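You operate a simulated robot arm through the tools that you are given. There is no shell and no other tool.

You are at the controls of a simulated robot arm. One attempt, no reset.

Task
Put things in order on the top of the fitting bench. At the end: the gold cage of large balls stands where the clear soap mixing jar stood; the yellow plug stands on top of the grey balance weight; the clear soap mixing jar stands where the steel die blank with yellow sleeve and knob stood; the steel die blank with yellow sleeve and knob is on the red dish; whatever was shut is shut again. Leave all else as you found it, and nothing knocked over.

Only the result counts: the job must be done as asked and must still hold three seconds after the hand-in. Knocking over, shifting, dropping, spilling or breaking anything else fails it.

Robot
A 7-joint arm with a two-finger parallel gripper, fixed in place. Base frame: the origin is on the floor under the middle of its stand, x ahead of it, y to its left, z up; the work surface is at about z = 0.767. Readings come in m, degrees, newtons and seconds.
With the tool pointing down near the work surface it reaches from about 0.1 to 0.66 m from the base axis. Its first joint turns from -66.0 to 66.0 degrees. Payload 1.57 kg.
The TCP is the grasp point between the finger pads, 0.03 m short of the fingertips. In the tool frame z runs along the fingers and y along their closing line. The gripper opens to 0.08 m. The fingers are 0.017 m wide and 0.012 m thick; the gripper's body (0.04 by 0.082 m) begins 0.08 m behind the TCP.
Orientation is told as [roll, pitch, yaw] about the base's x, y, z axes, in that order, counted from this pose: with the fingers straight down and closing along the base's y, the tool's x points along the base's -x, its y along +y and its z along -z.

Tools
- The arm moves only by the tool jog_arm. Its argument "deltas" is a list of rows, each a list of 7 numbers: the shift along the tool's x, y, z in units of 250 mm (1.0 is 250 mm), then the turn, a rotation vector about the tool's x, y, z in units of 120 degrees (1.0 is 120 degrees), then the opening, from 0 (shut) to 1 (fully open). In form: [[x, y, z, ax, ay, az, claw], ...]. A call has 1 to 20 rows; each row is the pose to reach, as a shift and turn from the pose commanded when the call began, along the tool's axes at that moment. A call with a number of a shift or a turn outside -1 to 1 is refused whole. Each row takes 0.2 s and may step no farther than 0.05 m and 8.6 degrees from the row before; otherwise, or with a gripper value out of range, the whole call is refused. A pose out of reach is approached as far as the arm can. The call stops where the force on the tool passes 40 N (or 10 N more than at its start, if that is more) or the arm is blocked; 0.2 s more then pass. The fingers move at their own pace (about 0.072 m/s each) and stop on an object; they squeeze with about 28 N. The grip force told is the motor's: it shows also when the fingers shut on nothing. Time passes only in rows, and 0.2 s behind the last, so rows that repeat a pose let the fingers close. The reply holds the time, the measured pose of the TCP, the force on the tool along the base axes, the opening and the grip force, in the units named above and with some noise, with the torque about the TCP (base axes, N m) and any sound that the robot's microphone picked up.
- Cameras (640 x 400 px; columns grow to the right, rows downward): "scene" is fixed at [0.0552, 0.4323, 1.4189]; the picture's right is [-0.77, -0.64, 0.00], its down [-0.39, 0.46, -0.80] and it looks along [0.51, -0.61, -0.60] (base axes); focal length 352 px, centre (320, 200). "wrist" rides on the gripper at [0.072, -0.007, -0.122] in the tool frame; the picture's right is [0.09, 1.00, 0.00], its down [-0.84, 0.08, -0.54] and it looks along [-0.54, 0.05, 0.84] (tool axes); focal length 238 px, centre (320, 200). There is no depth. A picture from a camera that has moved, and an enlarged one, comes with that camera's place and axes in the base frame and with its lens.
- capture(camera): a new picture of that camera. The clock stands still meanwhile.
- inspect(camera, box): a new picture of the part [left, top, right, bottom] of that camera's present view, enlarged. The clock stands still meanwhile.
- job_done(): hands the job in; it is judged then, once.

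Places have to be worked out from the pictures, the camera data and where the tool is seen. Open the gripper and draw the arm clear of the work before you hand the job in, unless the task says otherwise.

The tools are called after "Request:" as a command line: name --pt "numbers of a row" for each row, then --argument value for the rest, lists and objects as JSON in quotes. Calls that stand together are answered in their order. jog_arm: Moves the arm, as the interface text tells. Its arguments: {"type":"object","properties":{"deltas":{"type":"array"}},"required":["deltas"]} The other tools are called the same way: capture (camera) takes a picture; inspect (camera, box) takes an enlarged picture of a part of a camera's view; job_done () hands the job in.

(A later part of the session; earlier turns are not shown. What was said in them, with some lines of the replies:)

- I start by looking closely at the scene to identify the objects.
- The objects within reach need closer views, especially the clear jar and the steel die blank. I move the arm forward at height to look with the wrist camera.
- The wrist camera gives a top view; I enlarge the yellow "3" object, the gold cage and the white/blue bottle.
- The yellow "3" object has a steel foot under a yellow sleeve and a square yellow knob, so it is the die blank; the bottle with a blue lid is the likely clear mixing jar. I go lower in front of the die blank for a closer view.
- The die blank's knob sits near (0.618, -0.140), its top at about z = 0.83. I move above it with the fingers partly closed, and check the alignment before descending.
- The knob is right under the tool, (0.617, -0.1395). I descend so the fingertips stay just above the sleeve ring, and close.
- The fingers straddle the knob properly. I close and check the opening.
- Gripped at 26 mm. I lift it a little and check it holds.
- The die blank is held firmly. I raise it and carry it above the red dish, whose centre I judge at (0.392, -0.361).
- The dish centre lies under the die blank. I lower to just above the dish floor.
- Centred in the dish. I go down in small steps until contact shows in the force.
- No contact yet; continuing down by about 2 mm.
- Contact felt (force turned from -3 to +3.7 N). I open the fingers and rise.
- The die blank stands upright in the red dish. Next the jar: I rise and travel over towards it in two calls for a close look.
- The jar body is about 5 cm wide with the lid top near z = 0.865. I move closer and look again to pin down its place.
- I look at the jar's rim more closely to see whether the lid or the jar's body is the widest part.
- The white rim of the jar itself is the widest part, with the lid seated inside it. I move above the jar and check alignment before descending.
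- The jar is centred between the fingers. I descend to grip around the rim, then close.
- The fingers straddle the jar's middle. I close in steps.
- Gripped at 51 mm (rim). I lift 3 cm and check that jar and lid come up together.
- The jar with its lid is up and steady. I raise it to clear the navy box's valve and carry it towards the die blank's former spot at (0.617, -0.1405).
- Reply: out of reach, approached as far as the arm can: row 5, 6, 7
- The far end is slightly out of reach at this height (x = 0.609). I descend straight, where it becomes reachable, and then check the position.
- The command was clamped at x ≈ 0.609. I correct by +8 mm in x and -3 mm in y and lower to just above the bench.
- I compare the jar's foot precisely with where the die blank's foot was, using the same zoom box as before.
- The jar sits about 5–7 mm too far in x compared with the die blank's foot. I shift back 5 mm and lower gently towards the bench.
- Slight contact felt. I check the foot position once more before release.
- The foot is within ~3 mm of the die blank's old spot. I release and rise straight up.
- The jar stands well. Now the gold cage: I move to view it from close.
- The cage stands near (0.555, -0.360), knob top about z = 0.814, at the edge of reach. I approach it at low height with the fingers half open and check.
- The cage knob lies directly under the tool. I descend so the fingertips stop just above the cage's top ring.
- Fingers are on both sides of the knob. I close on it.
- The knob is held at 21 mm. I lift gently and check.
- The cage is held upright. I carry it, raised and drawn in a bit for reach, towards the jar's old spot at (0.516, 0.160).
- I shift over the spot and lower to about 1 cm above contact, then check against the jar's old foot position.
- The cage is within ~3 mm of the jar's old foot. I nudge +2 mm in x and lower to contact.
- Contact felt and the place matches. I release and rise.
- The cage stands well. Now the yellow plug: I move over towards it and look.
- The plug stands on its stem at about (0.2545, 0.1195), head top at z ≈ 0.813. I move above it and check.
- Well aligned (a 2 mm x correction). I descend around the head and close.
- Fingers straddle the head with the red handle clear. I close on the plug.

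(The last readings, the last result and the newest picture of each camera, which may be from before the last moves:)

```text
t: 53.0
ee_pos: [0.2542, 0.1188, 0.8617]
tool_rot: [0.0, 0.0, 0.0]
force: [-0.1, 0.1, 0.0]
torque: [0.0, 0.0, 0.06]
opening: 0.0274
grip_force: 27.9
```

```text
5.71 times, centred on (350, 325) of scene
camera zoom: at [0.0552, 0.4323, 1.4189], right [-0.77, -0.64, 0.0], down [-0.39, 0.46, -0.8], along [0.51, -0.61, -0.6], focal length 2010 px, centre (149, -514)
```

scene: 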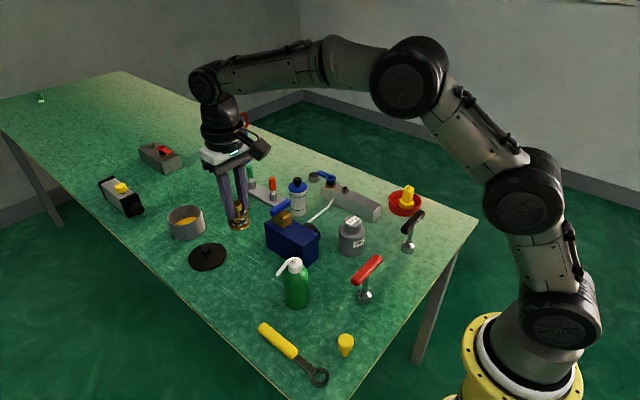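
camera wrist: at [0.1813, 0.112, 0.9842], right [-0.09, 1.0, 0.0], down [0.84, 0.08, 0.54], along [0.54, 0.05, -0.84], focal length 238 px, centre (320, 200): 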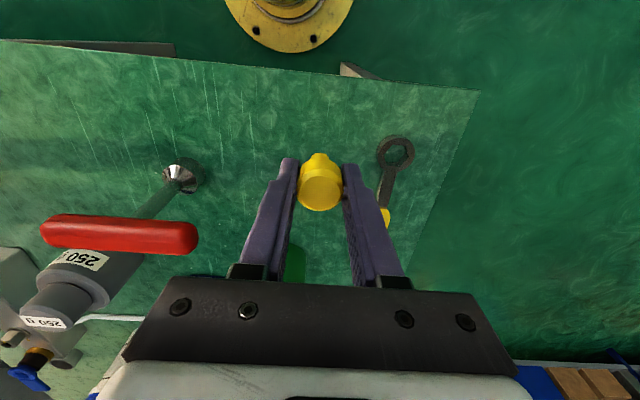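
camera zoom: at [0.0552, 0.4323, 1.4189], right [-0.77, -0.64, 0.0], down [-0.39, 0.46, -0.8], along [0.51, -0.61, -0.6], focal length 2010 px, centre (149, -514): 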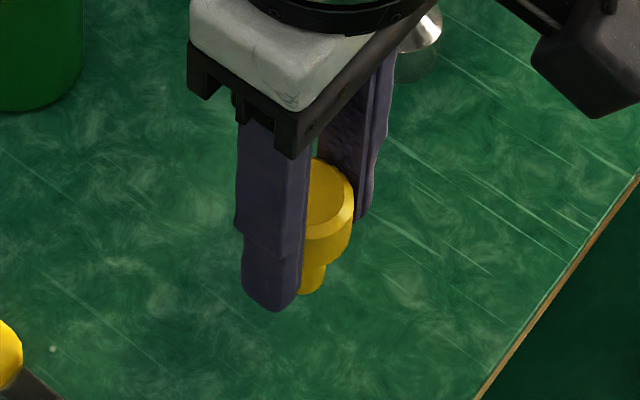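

The plug is held. I rise and go towards the 250 g weight to measure its top.

Request:
jog_arm --pt "0 0 -0.18 0 0 0 0.1" --pt "0 0 -0.36 0 0 0 0.1" --pt "0 0 -0.55 0 0 0 0.1" --pt "-0.06 -0.16 -0.55 0 0 0 0.1" --pt "-0.12 -0.32 -0.55 0 0 0 0.1" --pt "-0.18 -0.48 -0.55 0 0 0 0.1" --pt "-0.24 -0.64 -0.55 0 0 0 0.1" --pt "-0.3 -0.8 -0.55 0 0 0 0.1" --pt "-0.344 -0.92 -0.55 0 0 0 0.1" --pt "-0.344 -0.92 -0.55 0 0 0 0.1"

Request:
capture --camera "wrist"

Request:
inspect --camera "wrist" --box '[240, 60, 400, 200]'

Request:
inspect --camera "scene" --box '[320, 205, 390, 265]'

```text
t: 55.2
ee_pos: [0.3399, -0.1114, 1.0001]
tool_rot: [-0.1, 0.0, 0.0]
force: [-0.3, -1.8, -0.2]
torque: [-0.01, 0.02, 0.02]
opening: 0.0277
grip_force: 27.9
```

```text
taken
camera wrist: at [0.2679, -0.118, 1.1218], right [-0.09, 1.0, 0.0], down [0.84, 0.08, 0.54], along [0.54, 0.05, -0.84], focal length 238 px, centre (320, 200)
```

wrist: 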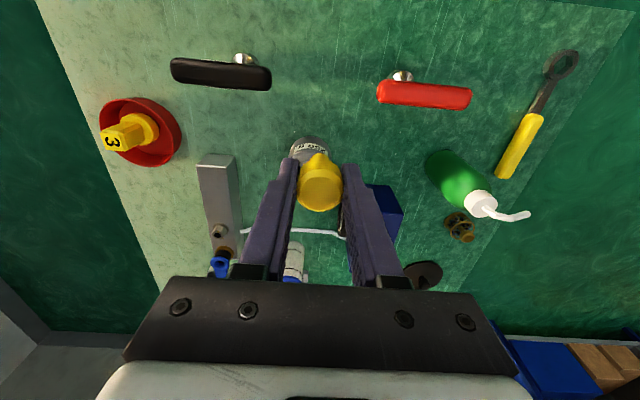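

```text
2.86 times, centred on (320, 130) of wrist
camera zoom: at [0.2679, -0.118, 1.1218], right [-0.09, 1.0, 0.0], down [0.84, 0.08, 0.54], along [0.54, 0.05, -0.84], focal length 681 px, centre (320, 400)
```

zoom: 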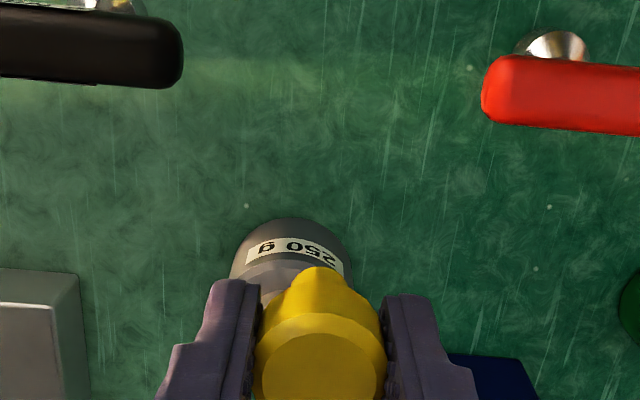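

```text
6.67 times, centred on (355, 235) of scene
camera zoom: at [0.0552, 0.4323, 1.4189], right [-0.77, -0.64, 0.0], down [-0.39, 0.46, -0.8], along [0.51, -0.61, -0.6], focal length 2345 px, centre (87, -33)
```

zoom: 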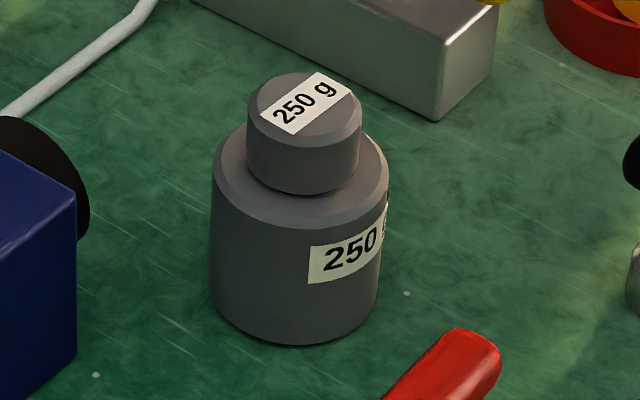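

The weight's top is at about (0.4135, -0.121, 0.861) by several views. I bring the plug about 2 cm above it and check from the scene camera.

Request:
jog_arm --pt "-0.15 -0.02 0.0 0 0 0 0.1" --pt "-0.302 -0.038 0.0 0 0 0 0.1" --pt "-0.302 -0.038 0.12 0 0 0 0.1" --pt "-0.302 -0.038 0.24 0 0 0 0.1" --pt "-0.302 -0.038 0.3 0 0 0 0.1" --pt "-0.302 -0.038 0.3 0 0 0 0.1"

Request:
capture --camera "wrist"

Request:
inspect --camera "scene" --box '[310, 180, 400, 260]'

```text
t: 56.6
ee_pos: [0.4157, -0.1229, 0.925]
tool_rot: [0.0, 0.0, 0.1]
force: [-0.2, -0.5, -0.3]
torque: [0.01, -0.01, -0.03]
opening: 0.0278
grip_force: 27.9
```

```text
taken
camera wrist: at [0.3438, -0.1285, 1.0466], right [-0.09, 1.0, 0.0], down [0.84, 0.08, 0.54], along [0.54, 0.05, -0.84], focal length 238 px, centre (320, 200)
```

wrist: 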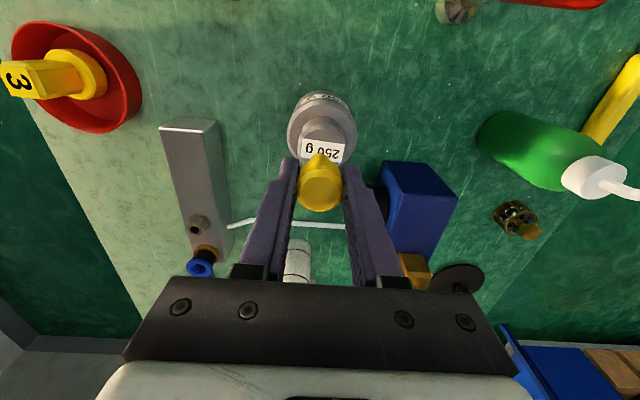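

```text
5.00 times, centred on (355, 220) of scene
camera zoom: at [0.0552, 0.4323, 1.4189], right [-0.77, -0.64, 0.0], down [-0.39, 0.46, -0.8], along [0.51, -0.61, -0.6], focal length 1759 px, centre (145, 100)
```

zoom: 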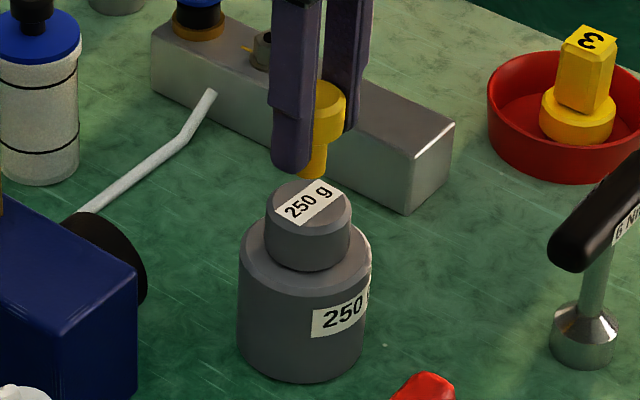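

The plug is about 2 mm off in y from the weight's centre; I correct and lower to about 3 mm above the top.

Request:
jog_arm --pt "0 0.009 0.02 0 0 0 0.1" --pt "0 0.009 0.045 0 0 0 0.1" --pt "0 0.009 0.06 0 0 0 0.1" --pt "0 0.009 0.06 0 0 0 0.1"

Request:
inspect --camera "scene" --box '[320, 190, 390, 240]'

Request:
inspect --camera "wrist" --box '[260, 80, 380, 220]'

```text
t: 57.6
ee_pos: [0.4157, -0.1189, 0.9106]
tool_rot: [0.1, 0.0, 0.0]
force: [-0.4, -1.0, -0.4]
torque: [0.01, 0.01, 0.0]
opening: 0.0276
grip_force: 28.0
```

```text
8.00 times, centred on (355, 215) of scene
camera zoom: at [0.0552, 0.4323, 1.4189], right [-0.77, -0.64, 0.0], down [-0.39, 0.46, -0.8], along [0.51, -0.61, -0.6], focal length 2814 px, centre (40, 80)
```

zoom: 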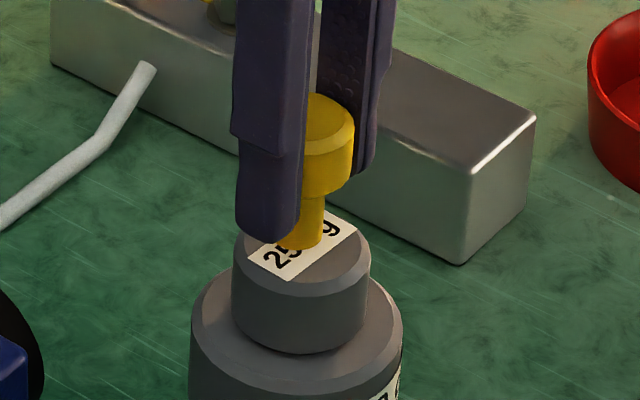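

```text
2.86 times, centred on (320, 150) of wrist
camera zoom: at [0.3429, -0.1255, 1.0319], right [-0.09, 1.0, 0.0], down [0.84, 0.08, 0.54], along [0.54, 0.05, -0.84], focal length 681 px, centre (320, 343)
```

zoom: 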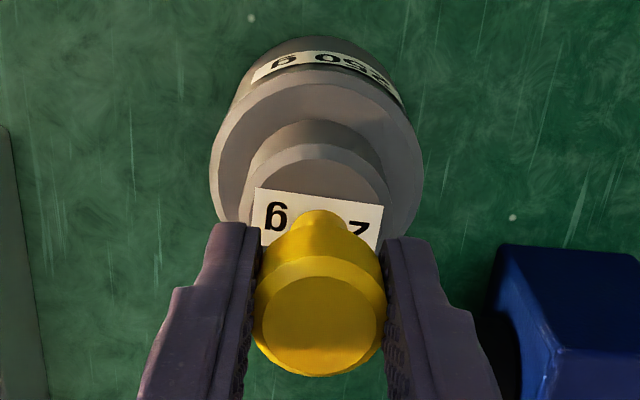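

The plug is well centred over the weight. I lower in small steps to contact.

Request:
jog_arm --pt "0 0 0.006 0 0 0 0.1" --pt "0 0 0.01 0 0 0 0.1"

Request:
jog_arm --pt "0 0 0.003 0 0 0 0.1" --pt "0 0 0.005 0 0 0 0.1"

```text
t: 58.2
ee_pos: [0.4139, -0.1187, 0.9076]
tool_rot: [-0.1, 0.0, 0.0]
force: [-0.5, -0.5, -0.6]
torque: [-0.01, 0.02, 0.02]
opening: 0.0276
grip_force: 28.1
```

```text
t: 58.8
ee_pos: [0.4137, -0.1193, 0.9058]
tool_rot: [-0.1, 0.0, -0.1]
force: [-1.9, -0.3, 1.8]
torque: [-0.02, 0.04, 0.01]
opening: 0.0274
grip_force: 28.4
```

A first touch shows (+1.8 N). I look closely before releasing.

Request:
inspect --camera "scene" --box '[330, 195, 380, 235]'

Request:
jog_arm --pt "0 0 0.002 0 0 0 0.1" --pt "0 0 0.002 0 0 0 0.1"

```text
10.00 times, centred on (355, 215) of scene
camera zoom: at [0.0551, 0.4324, 1.4189], right [-0.77, -0.64, 0.0], down [-0.39, 0.46, -0.8], along [0.51, -0.61, -0.6], focal length 3518 px, centre (-30, 50)
```

zoom: 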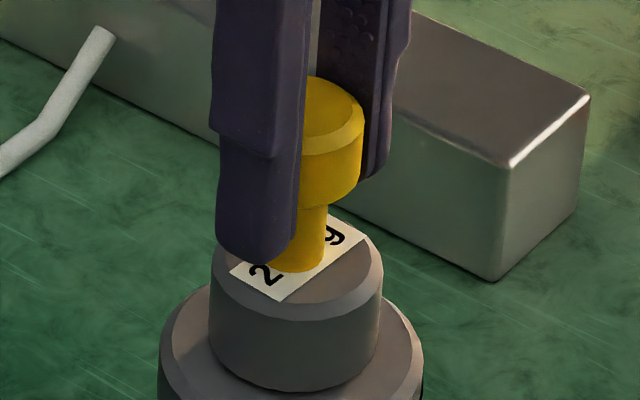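

```text
t: 59.4
ee_pos: [0.414, -0.1189, 0.9071]
tool_rot: [-0.1, -0.2, 0.0]
force: [-0.8, 1.2, 6.2]
torque: [0.08, 0.06, 0.03]
opening: 0.0277
grip_force: 28.1
```

Firm contact (6 N) with the plug centred. I ease off slightly and open, then rise.

Request:
jog_arm --pt "0 0 -0.002 0 0 0 0.1" --pt "0 0 -0.002 0 0 0 0.4" --pt "0 0 -0.002 0 0 0 0.5" --pt "0 0 -0.002 0 0 0 0.55" --pt "0 0 -0.002 0 0 0 0.55"

Request:
inspect --camera "scene" --box '[330, 195, 380, 235]'

Request:
inspect --camera "wrist" --box '[260, 80, 380, 220]'

```text
t: 60.6
ee_pos: [0.4144, -0.12, 0.9064]
tool_rot: [-0.1, 0.0, 0.0]
force: [-0.1, 0.7, 0.1]
torque: [0.02, -0.03, -0.03]
opening: 0.0439
grip_force: 0.1
```

```text
10.00 times, centred on (355, 215) of scene
camera zoom: at [0.0552, 0.4323, 1.4189], right [-0.77, -0.64, 0.0], down [-0.39, 0.46, -0.8], along [0.51, -0.61, -0.6], focal length 3518 px, centre (-30, 50)
```

zoom: 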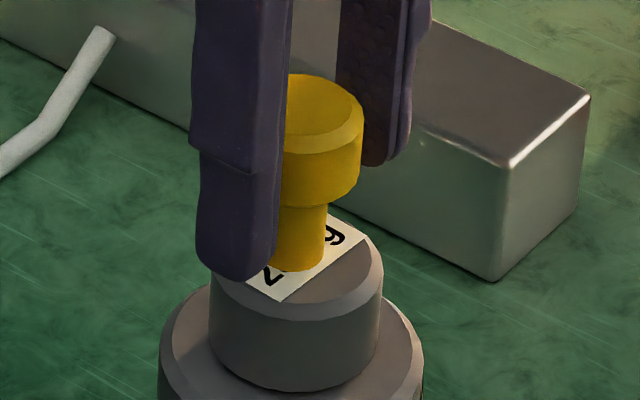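

```text
2.86 times, centred on (320, 150) of wrist
camera zoom: at [0.3424, -0.1263, 1.0285], right [-0.09, 1.0, 0.0], down [0.84, 0.08, 0.54], along [0.54, 0.05, -0.84], focal length 681 px, centre (320, 343)
```

zoom: 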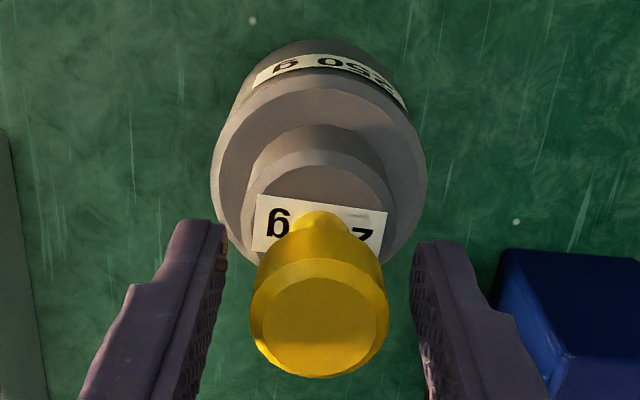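

The plug stands free and upright on the weight. I rise straight up and then draw back to a clear place.

Request:
jog_arm --pt "0 0 -0.06 0 0 0 0.6" --pt "0 0 -0.15 0 0 0 0.6" --pt "0 0 -0.3 0 0 0 0.6" --pt "0 0 -0.46 0 0 0 0.6" --pt "0 0 -0.62 0 0 0 0.6" --pt "0.06 0 -0.76 0 0 0 0.6" --pt "0.2 -0.04 -0.78 0 0 0 0.6" --pt "0.35 -0.1 -0.78 0 0 0 0.6" --pt "0.35 -0.1 -0.78 0 0 0 0.6"

Request:
capture --camera "scene"

Request:
capture --camera "wrist"

Request:
inspect --camera "scene" --box '[220, 140, 440, 280]'

Request:
inspect --camera "scene" --box '[180, 230, 440, 395]'

```text
t: 62.6
ee_pos: [0.3285, -0.1453, 1.1018]
tool_rot: [0.0, 0.0, 0.0]
force: [0.0, -1.2, -0.2]
torque: [-0.01, -0.03, -0.01]
opening: 0.0482
grip_force: 0.1
```

```text
taken
```

scene: 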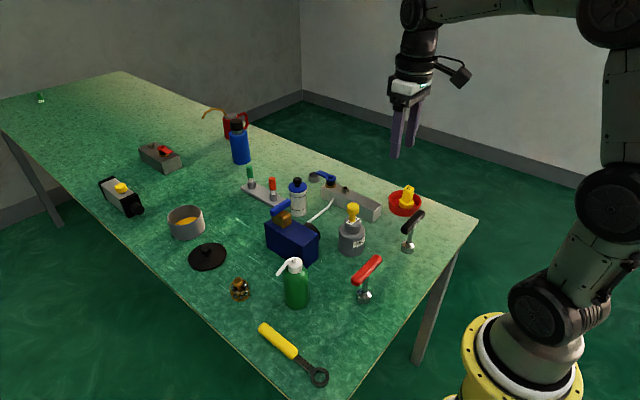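

```text
taken
camera wrist: at [0.2561, -0.1514, 1.2237], right [-0.09, 1.0, 0.0], down [0.84, 0.08, 0.54], along [0.54, 0.05, -0.84], focal length 238 px, centre (320, 200)
```

wrist: 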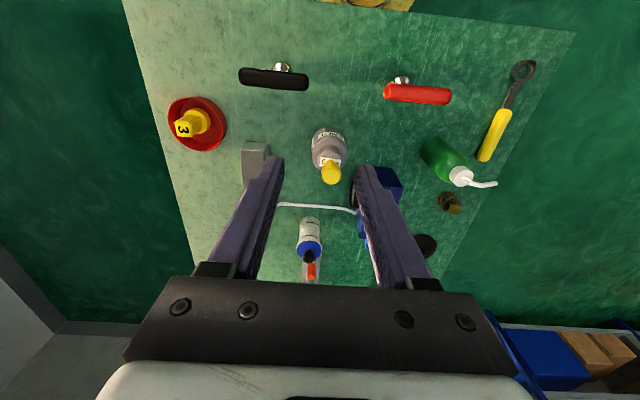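

```text
2.86 times, centred on (330, 210) of scene
camera zoom: at [0.0552, 0.4323, 1.4189], right [-0.77, -0.64, 0.0], down [-0.39, 0.46, -0.8], along [0.51, -0.61, -0.6], focal length 1005 px, centre (291, 171)
```

zoom: 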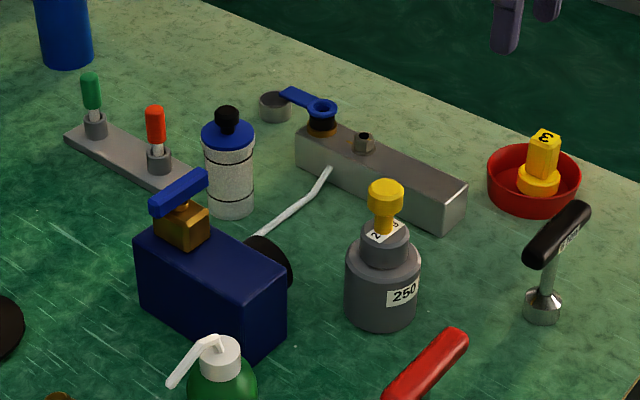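

```text
2.42 times, centred on (310, 312) of scene
camera zoom: at [0.0552, 0.4323, 1.4189], right [-0.77, -0.64, 0.0], down [-0.39, 0.46, -0.8], along [0.51, -0.61, -0.6], focal length 853 px, centre (344, -73)
```

zoom: 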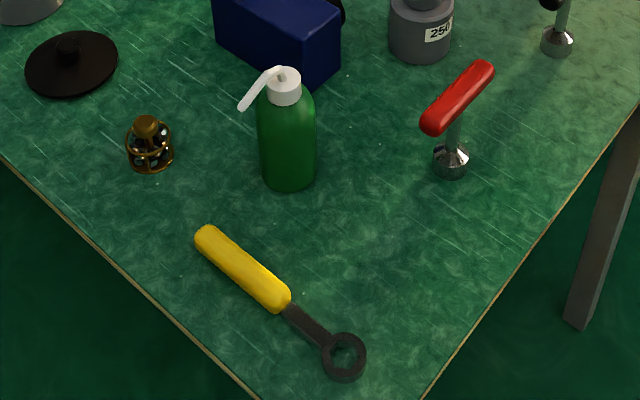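

Everything stands in place: die blank in the dish, jar on its spot, cage on the jar's spot, plug on the weight, all else unchanged. I open the gripper fully, raise the arm a bit more and verify once more.

Request:
jog_arm --pt "0.1 0 0 0 0 0 1" --pt "0.2 0 0 0 0 0 1" --pt "0.3 0 0 0 0 0 1" --pt "0.3 0 0 0 0 0 1" --pt "0.3 0 0 0 0 0 1" --pt "0.3 0 0 0 0 0 1"

Request:
capture --camera "scene"

Request:
inspect --camera "scene" --box '[80, 100, 300, 240]'

Request:
inspect --camera "scene" --box '[320, 190, 390, 260]'

```text
t: 64.0
ee_pos: [0.2522, -0.1429, 1.102]
tool_rot: [0.0, -0.1, 0.1]
force: [0.9, 0.2, 0.0]
torque: [0.01, 0.01, 0.02]
opening: 0.08
grip_force: 0.0
```

```text
taken
```

scene: 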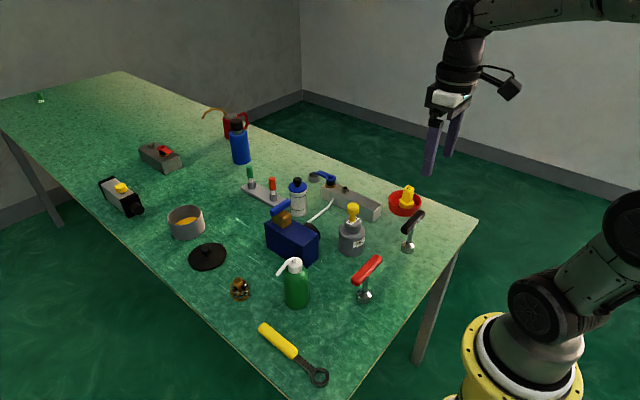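

```text
2.86 times, centred on (190, 170) of scene
camera zoom: at [0.0552, 0.4323, 1.4189], right [-0.77, -0.64, 0.0], down [-0.39, 0.46, -0.8], along [0.51, -0.61, -0.6], focal length 1005 px, centre (691, 286)
```

zoom: 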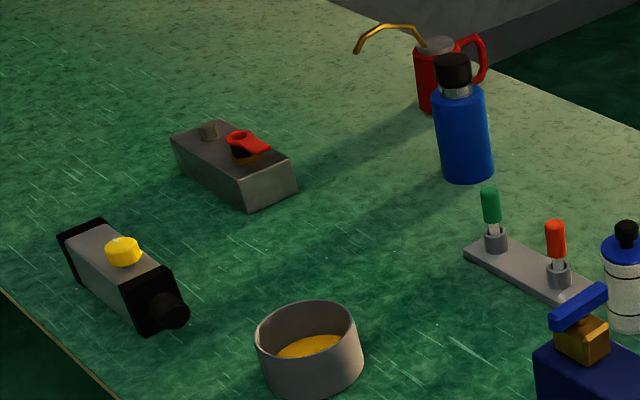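

```text
5.71 times, centred on (355, 225) of scene
camera zoom: at [0.0552, 0.4323, 1.4189], right [-0.77, -0.64, 0.0], down [-0.39, 0.46, -0.8], along [0.51, -0.61, -0.6], focal length 2010 px, centre (120, 57)
```

zoom: 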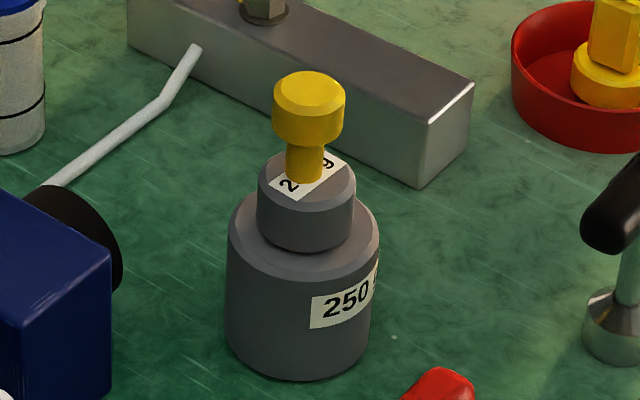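

All four items stand steady in their asked places, nothing else has moved, and the arm is clear with the gripper open. I hand the job in.

Request:
job_done

```text
The job is handed in.
```

All four moves are done, and I've handed the job in. The tool confirmed the hand-in but gave no verdict.

| Object | Where it stands now |
|---|---|
| Steel die blank with yellow sleeve and knob | Upright in the red dish |
| Clear soap mixing jar | On the die blank's old spot, within about 3 mm, lid still on |
| Gold cage of large balls | On the jar's old spot, within about 2 mm |
| Yellow plug | Upright and centred on the grey 250 g balance weight |

- **Which jar:** no jar on the bench was labelled. I took the translucent bottle with the blue lid and black knob to be the clear soap mixing jar. The only other clear object was far out of reach.
- **Opening and shutting:** I didn't open anything. The pot's lid was already lying off it at the start, so I left it that way.

In the last pictures nothing else had moved or fallen. The arm was clear of the work with the gripper fully open.
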